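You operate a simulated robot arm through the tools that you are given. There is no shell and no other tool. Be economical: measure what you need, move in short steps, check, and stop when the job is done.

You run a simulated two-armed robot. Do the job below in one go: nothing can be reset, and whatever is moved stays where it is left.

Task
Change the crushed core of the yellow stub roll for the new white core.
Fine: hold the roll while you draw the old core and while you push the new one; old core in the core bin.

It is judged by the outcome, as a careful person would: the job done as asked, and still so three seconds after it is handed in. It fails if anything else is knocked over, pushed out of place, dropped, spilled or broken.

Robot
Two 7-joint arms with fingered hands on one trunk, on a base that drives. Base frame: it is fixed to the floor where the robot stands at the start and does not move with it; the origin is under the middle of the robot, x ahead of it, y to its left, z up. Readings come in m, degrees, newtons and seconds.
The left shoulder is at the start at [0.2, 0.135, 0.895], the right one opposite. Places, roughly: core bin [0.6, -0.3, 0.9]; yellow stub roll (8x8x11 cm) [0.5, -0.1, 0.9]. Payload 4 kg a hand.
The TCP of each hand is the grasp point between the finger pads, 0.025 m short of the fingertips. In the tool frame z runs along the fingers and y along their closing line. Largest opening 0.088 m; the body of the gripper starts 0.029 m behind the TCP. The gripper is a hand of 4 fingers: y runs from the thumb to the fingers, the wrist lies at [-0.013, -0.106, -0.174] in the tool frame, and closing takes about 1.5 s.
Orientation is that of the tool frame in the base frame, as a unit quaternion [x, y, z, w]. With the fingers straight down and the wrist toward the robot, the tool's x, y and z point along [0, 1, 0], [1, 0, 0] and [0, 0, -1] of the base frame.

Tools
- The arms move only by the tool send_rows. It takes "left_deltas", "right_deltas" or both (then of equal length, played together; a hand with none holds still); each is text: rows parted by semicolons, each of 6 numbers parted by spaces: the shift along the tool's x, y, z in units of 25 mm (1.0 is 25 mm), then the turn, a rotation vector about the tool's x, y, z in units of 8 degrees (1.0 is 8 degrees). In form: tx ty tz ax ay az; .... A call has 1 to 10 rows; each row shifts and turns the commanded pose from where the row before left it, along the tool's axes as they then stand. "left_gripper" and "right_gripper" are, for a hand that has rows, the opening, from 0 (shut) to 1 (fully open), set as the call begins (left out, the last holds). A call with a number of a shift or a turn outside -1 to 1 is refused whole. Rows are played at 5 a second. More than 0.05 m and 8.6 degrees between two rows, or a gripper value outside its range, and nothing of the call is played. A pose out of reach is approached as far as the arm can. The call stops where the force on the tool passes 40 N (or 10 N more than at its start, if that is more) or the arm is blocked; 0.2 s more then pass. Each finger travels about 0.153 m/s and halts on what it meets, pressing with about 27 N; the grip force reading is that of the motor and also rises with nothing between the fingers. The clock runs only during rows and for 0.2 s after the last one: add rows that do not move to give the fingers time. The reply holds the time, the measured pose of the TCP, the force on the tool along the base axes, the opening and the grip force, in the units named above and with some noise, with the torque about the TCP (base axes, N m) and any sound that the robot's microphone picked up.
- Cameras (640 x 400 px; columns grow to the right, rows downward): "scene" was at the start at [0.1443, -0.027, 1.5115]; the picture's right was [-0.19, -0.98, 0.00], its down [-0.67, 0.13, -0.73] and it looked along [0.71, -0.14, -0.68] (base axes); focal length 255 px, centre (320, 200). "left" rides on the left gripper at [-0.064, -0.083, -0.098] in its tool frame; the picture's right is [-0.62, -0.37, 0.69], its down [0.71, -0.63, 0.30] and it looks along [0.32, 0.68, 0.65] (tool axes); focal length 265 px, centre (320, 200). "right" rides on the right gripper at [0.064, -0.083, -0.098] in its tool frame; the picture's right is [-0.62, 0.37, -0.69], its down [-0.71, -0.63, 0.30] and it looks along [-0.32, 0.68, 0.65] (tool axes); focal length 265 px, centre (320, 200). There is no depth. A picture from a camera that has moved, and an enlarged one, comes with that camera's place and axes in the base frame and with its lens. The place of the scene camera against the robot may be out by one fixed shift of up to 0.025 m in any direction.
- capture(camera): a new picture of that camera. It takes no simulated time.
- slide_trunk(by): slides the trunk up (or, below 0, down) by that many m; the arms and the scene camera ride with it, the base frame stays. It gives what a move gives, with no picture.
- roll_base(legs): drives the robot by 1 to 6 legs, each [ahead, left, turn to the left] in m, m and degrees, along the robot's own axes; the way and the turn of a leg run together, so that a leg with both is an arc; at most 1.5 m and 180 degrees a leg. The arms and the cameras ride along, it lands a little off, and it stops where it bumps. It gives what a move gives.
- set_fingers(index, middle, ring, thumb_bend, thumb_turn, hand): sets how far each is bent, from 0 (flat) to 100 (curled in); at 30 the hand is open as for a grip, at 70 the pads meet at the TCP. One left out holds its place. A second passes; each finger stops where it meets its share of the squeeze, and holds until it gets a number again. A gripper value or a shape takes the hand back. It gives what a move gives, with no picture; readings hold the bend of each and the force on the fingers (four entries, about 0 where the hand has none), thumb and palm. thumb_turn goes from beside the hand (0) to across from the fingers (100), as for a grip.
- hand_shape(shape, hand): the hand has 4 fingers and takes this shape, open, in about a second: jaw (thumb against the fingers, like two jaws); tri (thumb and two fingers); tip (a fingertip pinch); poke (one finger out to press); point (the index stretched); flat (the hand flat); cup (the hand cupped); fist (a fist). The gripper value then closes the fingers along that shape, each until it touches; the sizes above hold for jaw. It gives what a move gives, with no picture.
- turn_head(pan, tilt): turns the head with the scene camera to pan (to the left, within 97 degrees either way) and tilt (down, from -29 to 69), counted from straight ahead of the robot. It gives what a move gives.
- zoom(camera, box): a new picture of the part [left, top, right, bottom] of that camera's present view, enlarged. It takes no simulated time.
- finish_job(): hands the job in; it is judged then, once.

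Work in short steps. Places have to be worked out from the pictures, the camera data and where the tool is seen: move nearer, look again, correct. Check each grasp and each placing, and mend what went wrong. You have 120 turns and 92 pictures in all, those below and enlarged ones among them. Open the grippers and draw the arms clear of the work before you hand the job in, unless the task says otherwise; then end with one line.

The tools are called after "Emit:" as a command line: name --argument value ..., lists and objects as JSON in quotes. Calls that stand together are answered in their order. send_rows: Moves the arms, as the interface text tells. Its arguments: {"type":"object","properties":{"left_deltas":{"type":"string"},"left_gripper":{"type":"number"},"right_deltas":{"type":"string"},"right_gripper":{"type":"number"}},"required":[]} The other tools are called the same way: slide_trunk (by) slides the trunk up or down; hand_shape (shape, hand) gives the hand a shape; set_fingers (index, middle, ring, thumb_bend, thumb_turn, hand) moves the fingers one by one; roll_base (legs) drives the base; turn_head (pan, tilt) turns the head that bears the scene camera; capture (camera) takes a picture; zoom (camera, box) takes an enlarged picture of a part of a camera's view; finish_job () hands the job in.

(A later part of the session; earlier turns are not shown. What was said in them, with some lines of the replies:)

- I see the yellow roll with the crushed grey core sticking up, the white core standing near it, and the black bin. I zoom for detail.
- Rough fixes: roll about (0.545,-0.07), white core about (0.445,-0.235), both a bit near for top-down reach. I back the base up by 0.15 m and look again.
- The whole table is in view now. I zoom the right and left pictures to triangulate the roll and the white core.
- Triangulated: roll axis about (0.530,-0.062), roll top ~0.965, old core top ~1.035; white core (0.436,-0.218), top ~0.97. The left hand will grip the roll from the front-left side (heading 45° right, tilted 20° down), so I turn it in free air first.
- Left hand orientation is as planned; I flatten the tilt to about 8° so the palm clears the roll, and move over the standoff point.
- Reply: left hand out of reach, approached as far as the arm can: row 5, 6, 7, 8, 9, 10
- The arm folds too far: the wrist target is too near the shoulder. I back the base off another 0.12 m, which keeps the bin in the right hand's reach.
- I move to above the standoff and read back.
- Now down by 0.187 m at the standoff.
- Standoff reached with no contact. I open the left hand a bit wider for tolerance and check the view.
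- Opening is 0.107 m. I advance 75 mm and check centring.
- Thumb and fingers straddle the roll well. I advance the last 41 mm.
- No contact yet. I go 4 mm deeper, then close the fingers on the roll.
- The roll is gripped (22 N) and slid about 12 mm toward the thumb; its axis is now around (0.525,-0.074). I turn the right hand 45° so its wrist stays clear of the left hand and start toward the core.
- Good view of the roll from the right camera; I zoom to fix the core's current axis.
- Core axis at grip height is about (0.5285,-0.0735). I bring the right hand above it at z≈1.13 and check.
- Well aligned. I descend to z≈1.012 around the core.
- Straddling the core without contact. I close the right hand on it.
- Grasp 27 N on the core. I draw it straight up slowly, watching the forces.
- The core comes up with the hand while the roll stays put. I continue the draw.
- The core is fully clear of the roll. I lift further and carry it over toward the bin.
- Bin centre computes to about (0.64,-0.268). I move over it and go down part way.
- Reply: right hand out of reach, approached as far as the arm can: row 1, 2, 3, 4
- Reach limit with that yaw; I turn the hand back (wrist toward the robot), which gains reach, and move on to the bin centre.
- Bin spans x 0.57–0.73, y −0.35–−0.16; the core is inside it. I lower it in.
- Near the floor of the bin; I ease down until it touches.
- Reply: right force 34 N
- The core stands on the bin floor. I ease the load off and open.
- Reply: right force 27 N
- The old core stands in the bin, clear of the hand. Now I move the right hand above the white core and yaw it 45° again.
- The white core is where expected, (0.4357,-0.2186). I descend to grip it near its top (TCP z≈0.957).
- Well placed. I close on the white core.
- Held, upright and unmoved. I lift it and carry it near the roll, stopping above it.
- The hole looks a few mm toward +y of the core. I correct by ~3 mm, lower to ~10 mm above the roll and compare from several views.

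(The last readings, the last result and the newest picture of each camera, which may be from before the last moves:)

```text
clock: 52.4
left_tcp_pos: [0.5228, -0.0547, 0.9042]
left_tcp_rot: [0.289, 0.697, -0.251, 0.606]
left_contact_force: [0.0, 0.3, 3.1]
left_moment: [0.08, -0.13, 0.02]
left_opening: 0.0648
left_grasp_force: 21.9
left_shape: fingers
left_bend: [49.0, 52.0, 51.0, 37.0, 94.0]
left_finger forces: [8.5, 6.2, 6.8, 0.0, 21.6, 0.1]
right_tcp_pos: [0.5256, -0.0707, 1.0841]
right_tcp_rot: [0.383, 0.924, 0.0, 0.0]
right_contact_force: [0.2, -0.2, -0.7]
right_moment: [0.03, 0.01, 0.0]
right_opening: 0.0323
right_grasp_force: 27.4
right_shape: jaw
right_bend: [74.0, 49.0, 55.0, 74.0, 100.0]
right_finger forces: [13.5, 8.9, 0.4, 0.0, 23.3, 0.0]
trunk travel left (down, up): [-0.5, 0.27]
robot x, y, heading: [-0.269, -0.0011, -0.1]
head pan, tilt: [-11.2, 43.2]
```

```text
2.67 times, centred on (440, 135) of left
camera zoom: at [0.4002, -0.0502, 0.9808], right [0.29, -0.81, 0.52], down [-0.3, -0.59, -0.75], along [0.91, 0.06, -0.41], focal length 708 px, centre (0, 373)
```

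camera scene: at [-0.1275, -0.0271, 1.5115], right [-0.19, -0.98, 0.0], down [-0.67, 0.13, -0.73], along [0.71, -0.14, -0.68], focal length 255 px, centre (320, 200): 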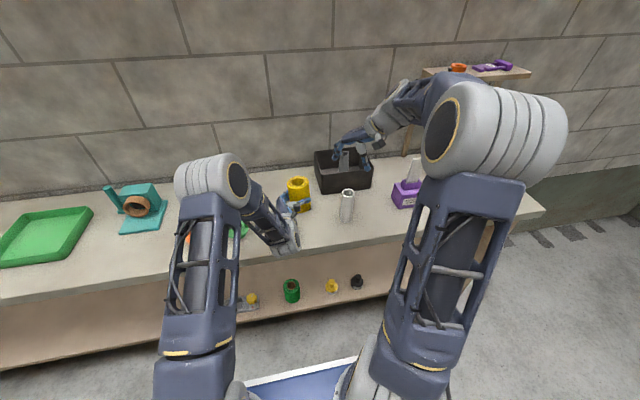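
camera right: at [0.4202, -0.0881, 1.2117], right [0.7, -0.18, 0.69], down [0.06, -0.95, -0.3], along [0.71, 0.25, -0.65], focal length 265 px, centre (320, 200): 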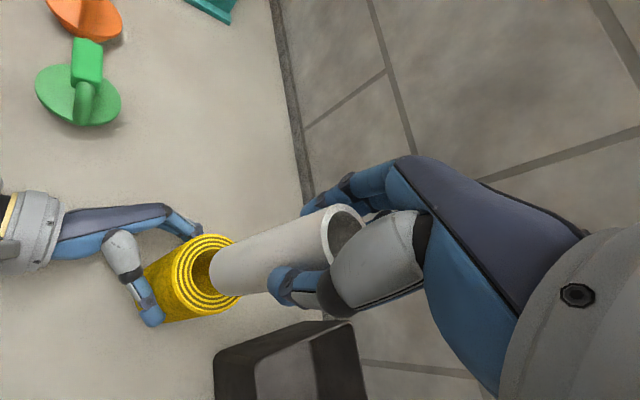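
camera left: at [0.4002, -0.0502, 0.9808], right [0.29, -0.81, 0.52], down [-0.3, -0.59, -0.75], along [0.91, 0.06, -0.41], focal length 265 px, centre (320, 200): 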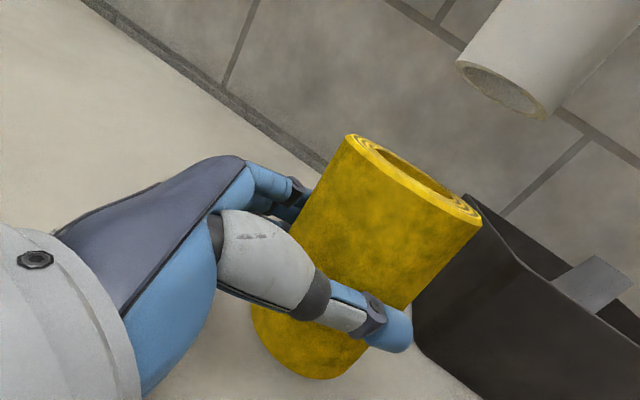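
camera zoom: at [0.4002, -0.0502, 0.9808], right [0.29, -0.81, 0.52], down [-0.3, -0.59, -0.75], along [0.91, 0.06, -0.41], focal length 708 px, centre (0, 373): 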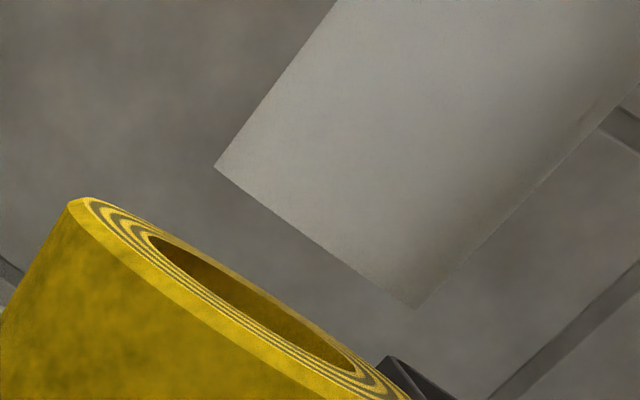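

Core and hole are concentric to within about 1 mm in all three views. I lower it slowly into the hole.

Emit:
send_rows --right_deltas "0 0 0.25 0 0 0;0 0 0.25 0 0 0;0 0 0.25 0 0 0;0 0 0.25 0 0 0;0 0 0.25 0 0 0"

Emit:
zoom --camera "scene" --box '[260, 150, 340, 200]'

```text
clock: 53.6
left_tcp_pos: [0.5229, -0.0547, 0.904]
left_tcp_rot: [0.289, 0.697, -0.25, 0.606]
left_contact_force: [-1.4, -0.1, 1.8]
left_moment: [0.13, -0.19, -0.04]
left_opening: 0.0649
left_grasp_force: 22.1
left_shape: fingers
left_bend: [49.0, 52.0, 51.0, 37.0, 94.0]
left_finger forces: [7.9, 5.7, 7.0, 0.0, 22.5, 0.0]
right_tcp_pos: [0.5253, -0.0726, 1.0524]
right_tcp_rot: [0.383, 0.924, 0.0, 0.0]
right_contact_force: [1.2, 0.4, 0.3]
right_moment: [0.06, -0.1, 0.0]
right_opening: 0.032
right_grasp_force: 27.0
right_shape: jaw
right_bend: [74.0, 49.0, 55.0, 74.0, 100.0]
right_finger forces: [13.7, 9.5, 0.3, 0.1, 23.2, 0.0]
trunk travel left (down, up): [-0.5, 0.27]
robot x, y, heading: [-0.2739, 0.0005, -0.1]
head pan, tilt: [-11.2, 43.2]
```

```text
8.00 times, centred on (300, 175) of scene
camera zoom: at [-0.1276, -0.0271, 1.5115], right [-0.19, -0.98, 0.0], down [-0.67, 0.13, -0.73], along [0.71, -0.14, -0.68], focal length 2039 px, centre (480, 400)
```

zoom: 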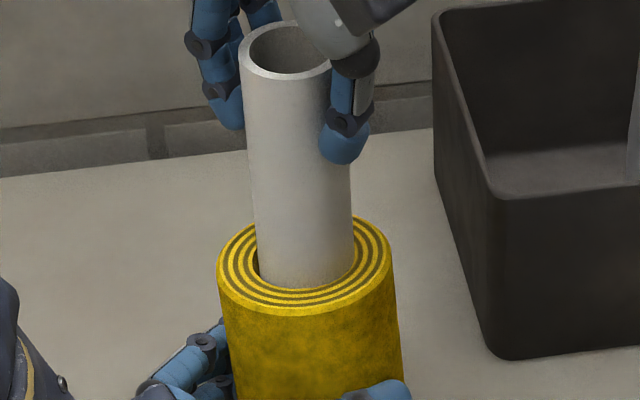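

It has entered the hole with hardly any force. I continue down until the fingertips are just above the roll.

Emit:
send_rows --right_deltas "0 0 0.3 0 0 0;0 0 0.3 0 0 0;0 0 0.3 0 0 0;0 0 0.3 0 0 0;0 0 0.3 0 0 0;0 0 0.3 0 0 0;0 0 0.3 0 0 0"

Emit:
zoom --camera "scene" --box '[260, 150, 340, 200]'

```text
clock: 55.3
left_tcp_pos: [0.5224, -0.0548, 0.9045]
left_tcp_rot: [0.289, 0.697, -0.25, 0.607]
left_contact_force: [4.5, -1.0, 0.8]
left_moment: [0.07, -0.15, -0.02]
left_opening: 0.0646
left_grasp_force: 20.9
left_shape: fingers
left_bend: [49.0, 53.0, 51.0, 37.0, 95.0]
left_finger forces: [9.0, 6.1, 6.7, 0.0, 19.8, 0.0]
right_tcp_pos: [0.5276, -0.0715, 1.0076]
right_tcp_rot: [0.383, 0.924, 0.003, 0.005]
right_contact_force: [-6.4, -2.9, 20.4]
right_moment: [-0.09, 0.19, 0.04]
right_opening: 0.0348
right_grasp_force: 26.9
right_shape: jaw
right_bend: [75.0, 50.0, 56.0, 74.0, 100.0]
right_finger forces: [14.3, 7.7, 1.9, 0.1, 27.5, 0.1]
trunk travel left (down, up): [-0.5, 0.27]
robot x, y, heading: [-0.2705, 0.0006, -0.1]
head pan, tilt: [-11.2, 43.2]
stopped in row 7 (right hand): the force on the tool passed its limit (the readings are from after the stop); the commanded pose is now the measured one
```

```text
8.00 times, centred on (300, 175) of scene
camera zoom: at [-0.1283, -0.0273, 1.5115], right [-0.2, -0.98, 0.0], down [-0.67, 0.13, -0.73], along [0.72, -0.14, -0.68], focal length 2039 px, centre (480, 400)
```

zoom: 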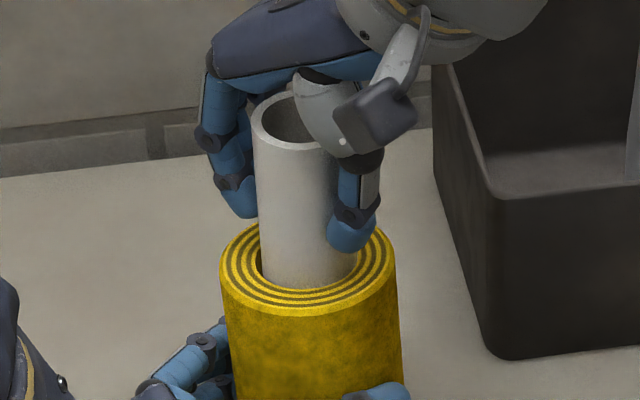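

The push met ~40 N at about 6 cm insertion with some sideways force, so it's binding a bit. I relieve the side load by shifting ~2 mm back and look closer.

Emit:
send_rows --right_deltas "0.02 -0.09 -0.04 0 0 0;0 0 0 0 0 0"

Emit:
zoom --camera "right" --box '[180, 160, 380, 285]'

Emit:
capture --camera "left"

```text
clock: 55.9
left_tcp_pos: [0.5212, -0.0555, 0.9049]
left_tcp_rot: [0.289, 0.696, -0.252, 0.607]
left_contact_force: [0.2, -2.1, 1.6]
left_moment: [0.18, -0.26, -0.08]
left_opening: 0.0647
left_grasp_force: 22.0
left_shape: fingers
left_bend: [49.0, 53.0, 51.0, 36.0, 96.0]
left_finger forces: [7.5, 6.1, 7.7, 0.0, 22.7, 0.0]
right_tcp_pos: [0.5245, -0.0731, 1.0082]
right_tcp_rot: [0.383, 0.924, 0.003, 0.004]
right_contact_force: [-3.9, -0.7, 21.6]
right_moment: [0.01, 0.05, 0.07]
right_opening: 0.0349
right_grasp_force: 26.7
right_shape: jaw
right_bend: [75.0, 50.0, 56.0, 74.0, 100.0]
right_finger forces: [14.9, 8.7, 2.2, 0.1, 26.5, 0.1]
trunk travel left (down, up): [-0.5, 0.27]
robot x, y, heading: [-0.2714, -0.0, -0.1]
head pan, tilt: [-11.2, 43.2]
```

```text
3.20 times, centred on (280, 222) of right
camera zoom: at [0.4184, -0.0863, 1.1047], right [0.69, -0.18, 0.7], down [0.06, -0.95, -0.3], along [0.72, 0.25, -0.65], focal length 849 px, centre (448, 128)
```

zoom: 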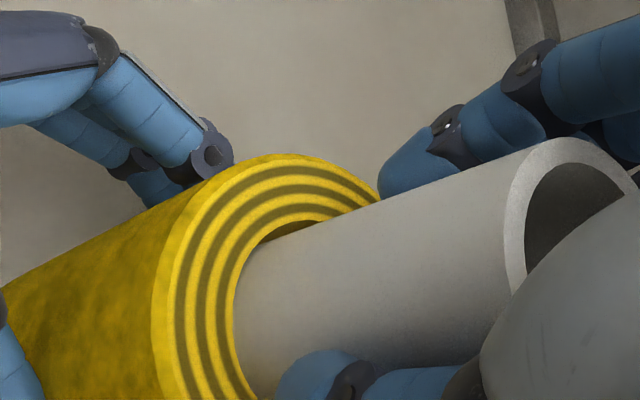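

```text
28 pictures are left
camera left: at [0.3994, -0.0508, 0.9809], right [0.28, -0.81, 0.52], down [-0.3, -0.59, -0.75], along [0.91, 0.06, -0.41], focal length 265 px, centre (320, 200)
```

left: 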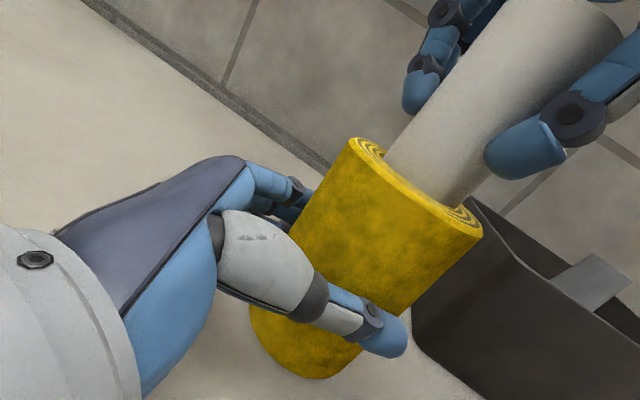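

Both cores stop at the same depth (bottom ≈0.908, as the old one was), so this looks like the seat. I release, then test by pressing down on the rim with the palm.

Emit:
send_rows --right_deltas "0 0 0 0 0 0;0 0 0 0 0 0;0 0 0 0 0 0;0 0 0 0 0 0;0 0 0 0 0 0;0 0 0 0 0 0" --right_gripper 1

Emit:
zoom --camera "right" --box '[130, 140, 450, 340]'

Emit:
zoom --camera "scene" --box '[260, 150, 340, 200]'

```text
clock: 57.3
left_tcp_pos: [0.5215, -0.055, 0.9039]
left_tcp_rot: [0.289, 0.697, -0.251, 0.606]
left_contact_force: [0.7, 1.6, 4.3]
left_moment: [0.07, -0.3, 0.03]
left_opening: 0.0645
left_grasp_force: 21.4
left_shape: fingers
left_bend: [49.0, 53.0, 51.0, 36.0, 95.0]
left_finger forces: [8.5, 6.1, 6.9, 0.1, 20.7, 0.0]
right_tcp_pos: [0.5256, -0.0731, 1.0069]
right_tcp_rot: [0.383, 0.924, 0.001, 0.002]
right_contact_force: [-0.1, 0.1, -0.1]
right_moment: [0.0, 0.01, 0.0]
right_opening: 0.0873
right_grasp_force: 0.0
right_shape: jaw
right_bend: [30.0, 30.0, 30.0, 30.0, 98.0]
right_finger forces: [0.0, 0.0, 0.0, 0.0, 0.1, 0.0]
trunk travel left (down, up): [-0.5, 0.27]
robot x, y, heading: [-0.2745, 0.0022, 0.1]
head pan, tilt: [-11.2, 43.2]
```

```text
2.00 times, centred on (290, 240) of right
camera zoom: at [0.4187, -0.0865, 1.1036], right [0.69, -0.18, 0.7], down [0.06, -0.95, -0.3], along [0.72, 0.25, -0.65], focal length 531 px, centre (380, 120)
```

zoom: 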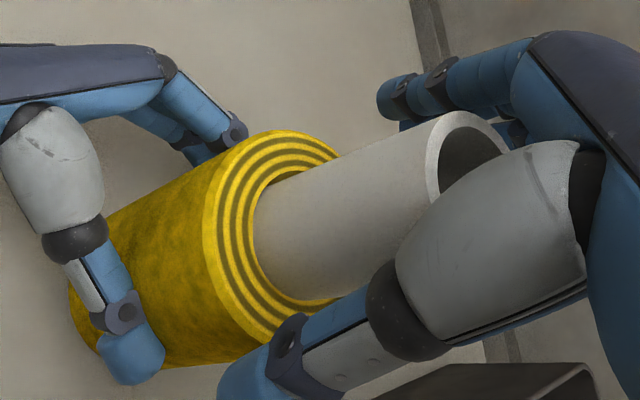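

```text
8.00 times, centred on (300, 175) of scene
camera zoom: at [-0.1276, -0.0271, 1.5115], right [-0.19, -0.98, 0.0], down [-0.67, 0.13, -0.73], along [0.71, -0.14, -0.68], focal length 2039 px, centre (480, 400)
```

zoom: 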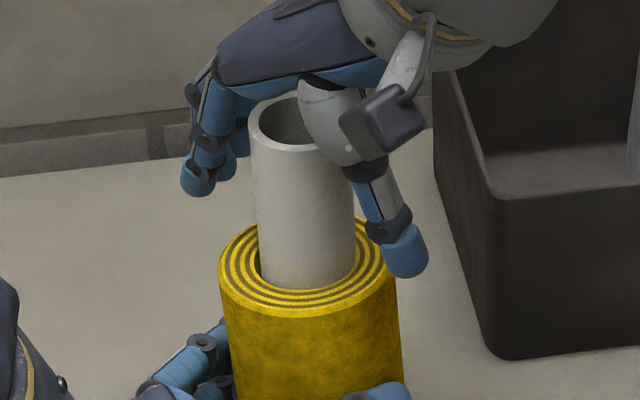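

Core stands in the bore as the old one did. I press down gently with the open palm, up to 15 mm.

Emit:
send_rows --right_deltas "0 0 0.1 0 0 0;0 0 0.1 0 0 0;0 0 0.1 0 0 0;0 0 0.1 0 0 0;0 0 0.1 0 0 0;0 0 0 0 0 0"

Emit:
zoom --camera "scene" --box '[260, 150, 340, 200]'

```text
clock: 58.7
left_tcp_pos: [0.5214, -0.0544, 0.9038]
left_tcp_rot: [0.289, 0.698, -0.25, 0.605]
left_contact_force: [0.2, 1.4, 5.4]
left_moment: [0.1, -0.27, 0.05]
left_opening: 0.0649
left_grasp_force: 20.8
left_shape: fingers
left_bend: [49.0, 53.0, 51.0, 36.0, 95.0]
left_finger forces: [8.4, 6.2, 7.2, 0.0, 20.7, 0.0]
right_tcp_pos: [0.5244, -0.0727, 0.9932]
right_tcp_rot: [0.382, 0.924, 0.002, 0.002]
right_contact_force: [1.3, -0.4, 0.2]
right_moment: [0.02, -0.04, 0.0]
right_opening: 0.0876
right_grasp_force: 0.0
right_shape: jaw
right_bend: [30.0, 30.0, 30.0, 30.0, 98.0]
right_finger forces: [0.0, 0.0, 0.0, 0.1, 0.0, 0.0]
trunk travel left (down, up): [-0.5, 0.27]
robot x, y, heading: [-0.2707, -0.0039, 0.3]
head pan, tilt: [-11.2, 43.2]
```

```text
8.00 times, centred on (300, 175) of scene
camera zoom: at [-0.1276, -0.0272, 1.5115], right [-0.19, -0.98, 0.0], down [-0.67, 0.13, -0.73], along [0.71, -0.14, -0.68], focal length 2039 px, centre (480, 400)
```

zoom: 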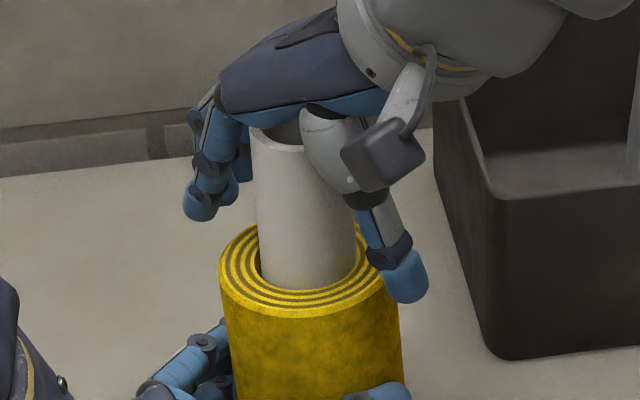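

No palm contact there. I raise the hand, close it, and press the rim from above with the closed fingertips instead.

Emit:
send_rows --right_deltas "0 0 -0.8 0 0 0;0 0 -0.8 0 0 0;0 0 -0.8 0 0 0;0 0 -0.8 0 0 0;0 0 -0.8 0 0 0;0 0 0 0 0 0"

Emit:
capture --camera "right"

Emit:
send_rows --right_deltas "0 0 0 0 0 0;0 0 0 0 0 0;0 0 0 0 0 0;0 0 0 0 0 0;0 0 0 0 0 0;0 0 0 0 0 0;0 0 0 0 0 0;0 0 0 0 0 0" --right_gripper 0

Emit:
zoom --camera "scene" --box '[240, 110, 400, 210]'

```text
clock: 60.1
left_tcp_pos: [0.5217, -0.0549, 0.9036]
left_tcp_rot: [0.289, 0.698, -0.25, 0.606]
left_contact_force: [0.2, 1.0, 6.0]
left_moment: [0.13, -0.29, 0.03]
left_opening: 0.0647
left_grasp_force: 21.2
left_shape: fingers
left_bend: [49.0, 53.0, 51.0, 36.0, 95.0]
left_finger forces: [8.3, 6.2, 7.0, 0.0, 20.9, 0.1]
right_tcp_pos: [0.5217, -0.0736, 1.0948]
right_tcp_rot: [0.383, 0.924, 0.001, 0.003]
right_contact_force: [0.3, -0.1, 0.2]
right_moment: [0.0, -0.03, -0.01]
right_opening: 0.0877
right_grasp_force: 0.1
right_shape: jaw
right_bend: [30.0, 30.0, 30.0, 30.0, 98.0]
right_finger forces: [0.0, 0.0, 0.0, 0.0, 0.0, 0.0]
trunk travel left (down, up): [-0.5, 0.27]
robot x, y, heading: [-0.2717, -0.0006, 0.1]
head pan, tilt: [-11.2, 43.2]
```

```text
24 pictures are left
camera right: at [0.4173, -0.0867, 1.1919], right [0.69, -0.18, 0.7], down [0.06, -0.95, -0.3], along [0.72, 0.25, -0.65], focal length 265 px, centre (320, 200)
```

right: 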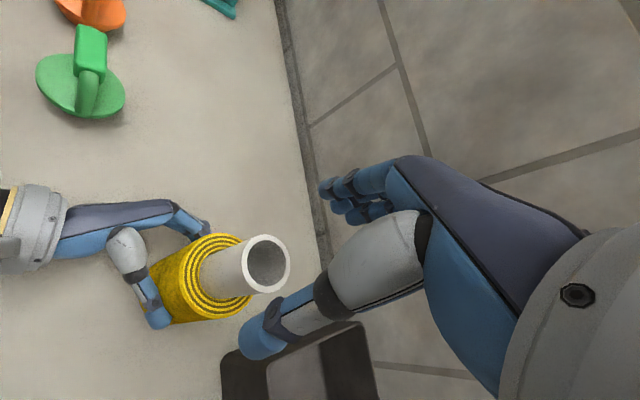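

```text
clock: 61.9
left_tcp_pos: [0.5228, -0.0548, 0.9031]
left_tcp_rot: [0.289, 0.698, -0.251, 0.605]
left_contact_force: [0.5, 2.1, 4.9]
left_moment: [0.1, -0.27, 0.04]
left_opening: 0.0646
left_grasp_force: 20.7
left_shape: fingers
left_bend: [49.0, 53.0, 51.0, 36.0, 95.0]
left_finger forces: [8.3, 6.3, 7.1, 0.1, 20.9, 0.0]
right_tcp_pos: [0.5232, -0.0735, 1.0941]
right_tcp_rot: [0.383, 0.924, 0.002, 0.002]
right_contact_force: [0.7, 0.3, -0.2]
right_moment: [0.03, -0.02, 0.02]
right_opening: 0.0001
right_grasp_force: 26.7
right_shape: jaw
right_bend: [70.0, 70.0, 70.0, 38.0, 100.0]
right_finger forces: [0.1, 0.1, 0.1, 0.0, 0.0, 0.0]
trunk travel left (down, up): [-0.5, 0.27]
robot x, y, heading: [-0.2679, -0.0035, 0.2]
head pan, tilt: [-11.2, 43.2]
```

```text
4.00 times, centred on (320, 160) of scene
camera zoom: at [-0.1276, -0.0272, 1.5115], right [-0.19, -0.98, 0.0], down [-0.67, 0.13, -0.73], along [0.71, -0.14, -0.68], focal length 1019 px, centre (320, 360)
```

zoom: 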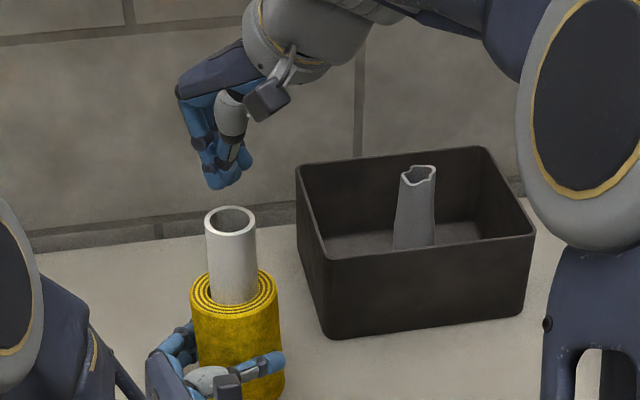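

Rim is at z≈1.032, the same stand-out (≈68 mm) as the old core. I press down on the rim with closed fingertips to test if it is seated.

Emit:
send_rows --right_deltas "-0.14 0 0.3 0 0 0;0 0 0.3 0 0 0;0 0 0.3 0 0 0;0 0 0.2 0 0 0;0 0 0.15 0 0 0;0 0 0.15 0 0 0;0 0 0.15 0 0 0;0 0 0.15 0 0 0;0 0 0.15 0 0 0;0 0 0.15 0 0 0"

Emit:
zoom --camera "scene" --box '[240, 110, 400, 210]'

```text
clock: 63.8
left_tcp_pos: [0.5222, -0.0546, 0.905]
left_tcp_rot: [0.289, 0.698, -0.251, 0.605]
left_contact_force: [1.3, 1.5, 3.5]
left_moment: [0.13, -0.26, 0.0]
left_opening: 0.0648
left_grasp_force: 20.9
left_shape: fingers
left_bend: [49.0, 53.0, 51.0, 36.0, 95.0]
left_finger forces: [8.4, 6.0, 6.6, 0.0, 20.7, 0.0]
right_tcp_pos: [0.5284, -0.0741, 1.0577]
right_tcp_rot: [0.383, 0.924, 0.006, 0.009]
right_contact_force: [-2.0, -1.2, 13.2]
right_moment: [-0.05, 0.05, -0.01]
right_opening: 0.0
right_grasp_force: 27.2
right_shape: jaw
right_bend: [70.0, 70.0, 70.0, 39.0, 100.0]
right_finger forces: [0.1, 19.9, 0.1, 0.0, 0.0, 0.0]
trunk travel left (down, up): [-0.5, 0.27]
robot x, y, heading: [-0.2701, -0.0005, -0.1]
head pan, tilt: [-11.2, 43.2]
stopped in row 9 (right hand): the force on the tool passed its limit (the readings are from after the stop); the commanded pose is now the measured one
```

```text
4.00 times, centred on (320, 160) of scene
camera zoom: at [-0.1281, -0.0273, 1.5114], right [-0.2, -0.98, 0.0], down [-0.67, 0.13, -0.73], along [0.71, -0.14, -0.68], focal length 1019 px, centre (320, 360)
```

zoom: 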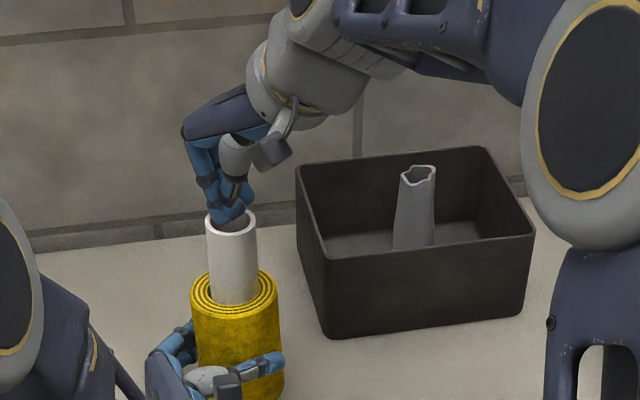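

40 N on the rim moves nothing: the core is bottomed at the old one's depth. I raise the right hand clear and open it.

Emit:
send_rows --right_deltas "0 0 -0.5 0 0 0;0 0 -1 0 0 0;0 0 -1 0 0 0;0 0 -1 0 0 0;0 0 -1 0 0 0;0 -1 -0.5 0 0 0;0 -1 0 0 0 0;0 -1 0 0 0 0;0 -1 0 0 0 0;0 0 0 0 0 0"

Emit:
send_rows --right_deltas "0 -1 0 0 0 0;0 -1 0 0 0 0;0 0 0 0 0 0;0 0 0 0 0 0;0 0 0 0 0 0;0 0 0 0 0 0" --right_gripper 1

Emit:
capture --camera "right"

Emit:
capture --camera "left"

```text
clock: 66.0
left_tcp_pos: [0.5219, -0.056, 0.9034]
left_tcp_rot: [0.289, 0.698, -0.251, 0.606]
left_contact_force: [-0.2, 1.1, 9.2]
left_moment: [0.12, -0.32, 0.04]
left_opening: 0.0644
left_grasp_force: 21.1
left_shape: fingers
left_bend: [49.0, 53.0, 51.0, 36.0, 95.0]
left_finger forces: [8.2, 6.1, 6.8, 0.1, 20.9, 0.1]
right_tcp_pos: [0.457, -0.1451, 1.1793]
right_tcp_rot: [0.384, 0.923, 0.005, 0.009]
right_contact_force: [0.6, 0.3, 0.9]
right_moment: [-0.01, 0.0, 0.0]
right_opening: 0.0
right_grasp_force: 27.2
right_shape: jaw
right_bend: [70.0, 70.0, 70.0, 40.0, 100.0]
right_finger forces: [0.0, 0.1, 0.0, 0.0, 0.1, 0.1]
trunk travel left (down, up): [-0.5, 0.27]
robot x, y, heading: [-0.2747, 0.0004, 0.0]
head pan, tilt: [-11.2, 43.2]
```

```text
clock: 67.4
left_tcp_pos: [0.5229, -0.0555, 0.9028]
left_tcp_rot: [0.29, 0.698, -0.252, 0.605]
left_contact_force: [0.2, 1.4, 7.7]
left_moment: [0.11, -0.36, 0.02]
left_opening: 0.0646
left_grasp_force: 20.8
left_shape: fingers
left_bend: [49.0, 53.0, 51.0, 36.0, 95.0]
left_finger forces: [8.1, 6.2, 6.7, 0.0, 20.8, 0.0]
right_tcp_pos: [0.4199, -0.18, 1.1805]
right_tcp_rot: [0.384, 0.923, 0.004, 0.008]
right_contact_force: [0.4, 0.0, -0.1]
right_moment: [-0.01, -0.02, 0.0]
right_opening: 0.0881
right_grasp_force: 0.0
right_shape: jaw
right_bend: [30.0, 30.0, 30.0, 30.0, 98.0]
right_finger forces: [0.1, 0.0, 0.1, 0.1, 0.0, 0.1]
trunk travel left (down, up): [-0.5, 0.27]
robot x, y, heading: [-0.2747, -0.0002, 0.0]
head pan, tilt: [-11.2, 43.2]
```

```text
21 pictures are left
camera right: at [0.3125, -0.1939, 1.2753], right [0.69, -0.18, 0.7], down [0.06, -0.95, -0.31], along [0.72, 0.25, -0.64], focal length 265 px, centre (320, 200)
```

right: 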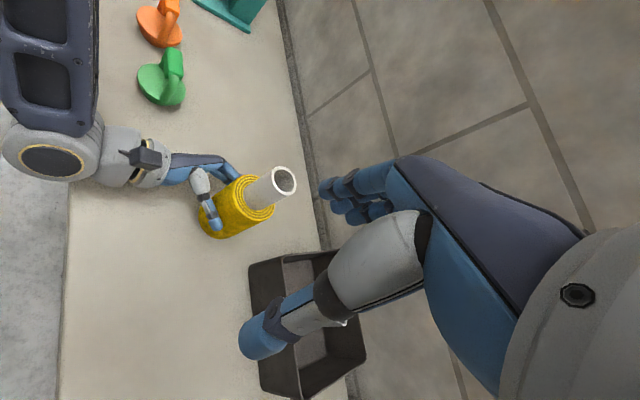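

```text
20 pictures are left
camera left: at [0.4, -0.0506, 0.9802], right [0.29, -0.81, 0.52], down [-0.31, -0.59, -0.75], along [0.91, 0.06, -0.41], focal length 265 px, centre (320, 200)
```

left: 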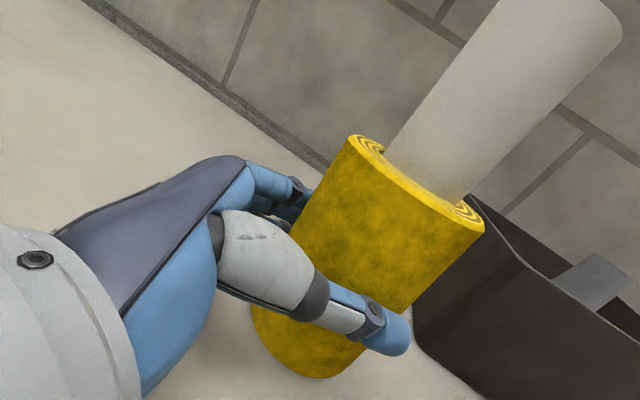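

New core is in. I now open the left hand to let the roll stand by itself and check that it settles.

Emit:
set_fingers --hand "left" --index 18 --middle 18 --ring 18 --thumb_bend 18

Emit:
zoom --camera "scene" --box '[240, 110, 400, 210]'

Emit:
zoom --camera "right" --box '[160, 140, 320, 240]'

```text
clock: 68.4
left_tcp_pos: [0.5212, -0.0541, 0.9027]
left_tcp_rot: [0.289, 0.698, -0.252, 0.604]
left_contact_force: [-0.9, 0.8, 0.3]
left_moment: [0.01, 0.01, -0.03]
left_opening: 0.1066
left_grasp_force: 0.0
left_shape: fingers
left_bend: [18.0, 18.0, 18.0, 18.0, 97.0]
left_finger forces: [0.1, 0.0, 0.1, 0.0, 0.0, 0.0]
right_tcp_pos: [0.4205, -0.181, 1.1786]
right_tcp_rot: [0.384, 0.923, 0.005, 0.007]
right_contact_force: [0.2, 0.0, 0.3]
right_moment: [0.0, 0.0, -0.02]
right_opening: 0.0876
right_grasp_force: 0.1
right_shape: jaw
right_bend: [30.0, 30.0, 30.0, 30.0, 98.0]
right_finger forces: [0.0, 0.0, 0.1, 0.0, 0.1, 0.0]
trunk travel left (down, up): [-0.5, 0.27]
robot x, y, heading: [-0.2756, 0.0019, -0.2]
head pan, tilt: [-11.2, 43.2]
```

```text
4.00 times, centred on (320, 160) of scene
camera zoom: at [-0.1275, -0.0273, 1.5115], right [-0.2, -0.98, 0.0], down [-0.67, 0.13, -0.73], along [0.71, -0.14, -0.68], focal length 1019 px, centre (320, 360)
```

zoom: 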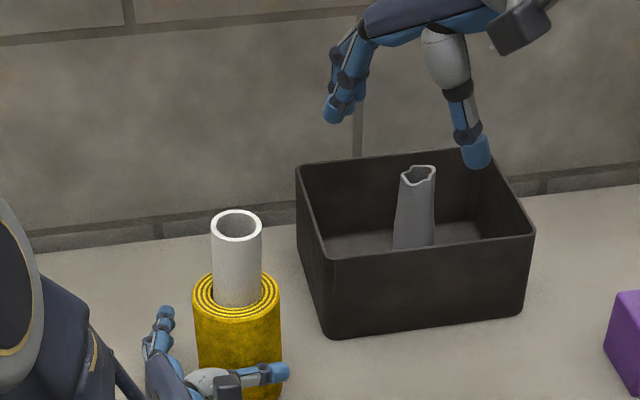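

```text
4.00 times, centred on (240, 190) of right
camera zoom: at [0.3127, -0.1939, 1.2751], right [0.69, -0.18, 0.7], down [0.06, -0.95, -0.31], along [0.72, 0.25, -0.64], focal length 1062 px, centre (640, 240)
```

zoom: 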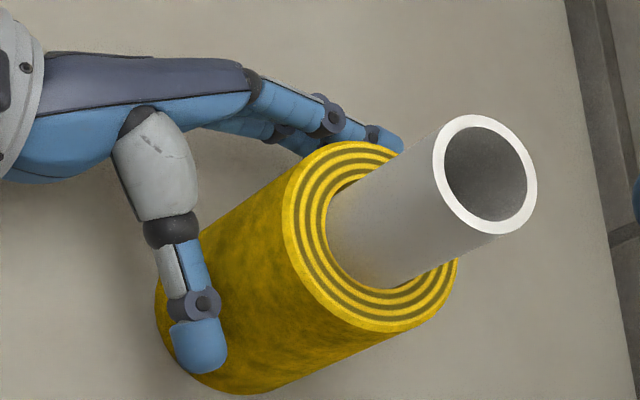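

The roll stands freely and upright; the loose core doesn't sink further, confirming it rests on its seat. I back the left hand out along its fingers, then up.

Emit:
send_rows --left_deltas "0 0 -0.5 0 0 0;0 0 -0.9 0 0 0;0 0 -0.9 0 0 0;0 0 -0.9 0 0 0;0 0 -0.9 0 0 0;0 0 -0.6 0 0 0;-0.9 0 0 0 0 0;-0.9 0 0 0 0 0;-0.9 0 0 0 0 0;-0.9 0 0 0 0 0"

Emit:
capture --camera "scene"

```text
clock: 70.6
left_tcp_pos: [0.4494, 0.0187, 1.0079]
left_tcp_rot: [0.289, 0.699, -0.251, 0.605]
left_contact_force: [0.9, 0.1, 0.1]
left_moment: [0.05, -0.02, 0.01]
left_opening: 0.107
left_grasp_force: 0.2
left_shape: fingers
left_bend: [18.0, 18.0, 18.0, 18.0, 97.0]
left_finger forces: [0.0, 0.0, 0.1, 0.0, 0.1, 0.0]
right_tcp_pos: [0.4196, -0.1815, 1.1789]
right_tcp_rot: [0.384, 0.923, 0.004, 0.007]
right_contact_force: [0.4, 0.4, 0.2]
right_moment: [0.0, 0.03, 0.0]
right_opening: 0.0876
right_grasp_force: 0.0
right_shape: jaw
right_bend: [30.0, 30.0, 30.0, 30.0, 98.0]
right_finger forces: [0.1, 0.0, 0.0, 0.1, 0.0, 0.0]
trunk travel left (down, up): [-0.5, 0.27]
robot x, y, heading: [-0.2703, -0.0025, -0.2]
head pan, tilt: [-11.2, 43.2]
```

```text
17 pictures are left
camera scene: at [-0.1273, -0.0272, 1.5115], right [-0.2, -0.98, 0.0], down [-0.67, 0.13, -0.73], along [0.71, -0.14, -0.68], focal length 255 px, centre (320, 200)
```

scene: 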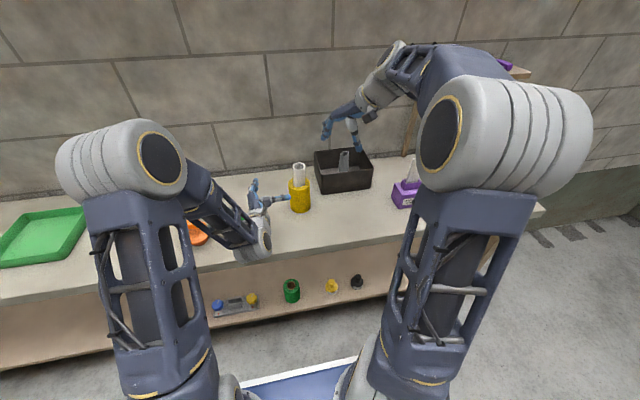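

Left hand is out. I raise both hands well clear and take a last look.

Emit:
send_rows --left_deltas "-0.9 0 -0.3 0 0 0;-0.9 0 -0.3 0 0 0;-0.9 0 -0.3 0 0 0;-0.9 0 -0.3 0 0 0;-0.9 0 -0.3 0 0 0;-0.9 0 -0.3 0 0 0;0 0 0 0 0 0;0 0 0 0 0 0" --right_deltas "0 -0.8 -0.3 0 0 0;0 -0.8 -0.3 0 0 0;0 -0.8 -0.3 0 0 0;0 0 -0.3 0 0 0;0 0 0 0 0 0;0 0 0 0 0 0;0 0 0 0 0 0;0 0 0 0 0 0" --left_gripper 1

Emit:
zoom --camera "scene" --box '[160, 110, 480, 310]'

Emit:
capture --camera "right"

```text
clock: 72.4
left_tcp_pos: [0.4322, 0.0363, 1.1498]
left_tcp_rot: [0.289, 0.698, -0.252, 0.604]
left_contact_force: [-0.3, 0.0, -0.3]
left_moment: [0.01, -0.04, -0.02]
left_opening: 0.0882
left_grasp_force: 0.0
left_shape: jaw
left_bend: [30.0, 30.0, 30.0, 30.0, 97.0]
left_finger forces: [0.1, 0.0, 0.1, 0.0, 0.0, 0.0]
right_tcp_pos: [0.3757, -0.2235, 1.2071]
right_tcp_rot: [0.383, 0.924, 0.005, 0.007]
right_contact_force: [-0.5, 0.0, 0.2]
right_moment: [0.02, 0.0, -0.01]
right_opening: 0.0877
right_grasp_force: 0.0
right_shape: jaw
right_bend: [30.0, 30.0, 30.0, 30.0, 98.0]
right_finger forces: [0.1, 0.0, 0.0, 0.1, 0.0, 0.0]
trunk travel left (down, up): [-0.5, 0.27]
robot x, y, heading: [-0.2721, 0.0006, -0.0]
head pan, tilt: [-11.2, 43.2]
```

```text
2.00 times, centred on (320, 210) of scene
camera zoom: at [-0.1275, -0.0273, 1.5115], right [-0.2, -0.98, 0.0], down [-0.67, 0.13, -0.73], along [0.71, -0.14, -0.68], focal length 510 px, centre (320, 180)
```

zoom: 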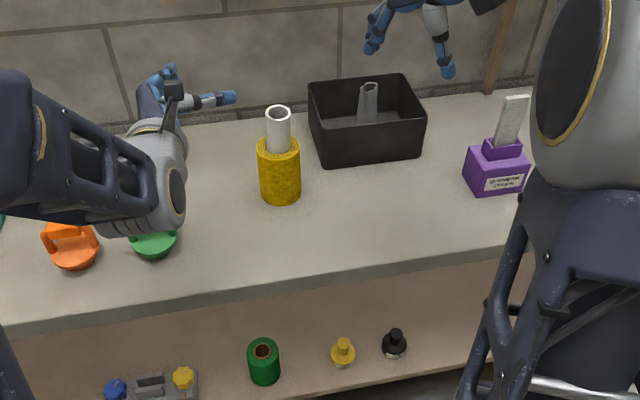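

```text
15 pictures are left
camera right: at [0.2694, -0.2367, 1.3038], right [0.69, -0.18, 0.7], down [0.06, -0.95, -0.31], along [0.72, 0.25, -0.64], focal length 265 px, centre (320, 200)
```

right: 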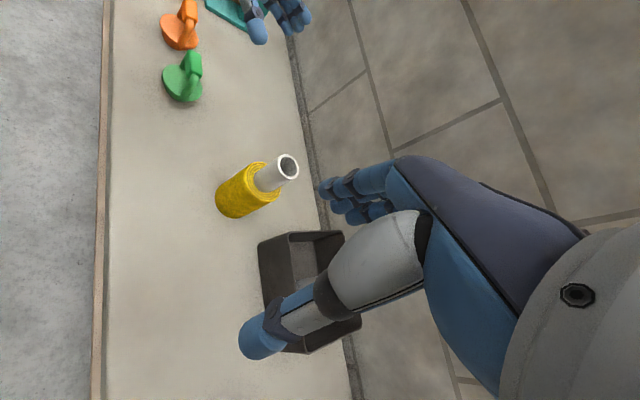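

The roll stands upright with the white core seated, the old core is in the bin, nothing else has moved, and both hands are open and clear. I hand the job in.

Emit:
finish_job

```text
The job is handed in.
```

The crushed core is in the core bin and the new white core is seated in the yellow roll, which was held for both the draw and the push; the white core stopped under about 40 N with roughly 68 mm standing out, much as the old one did.
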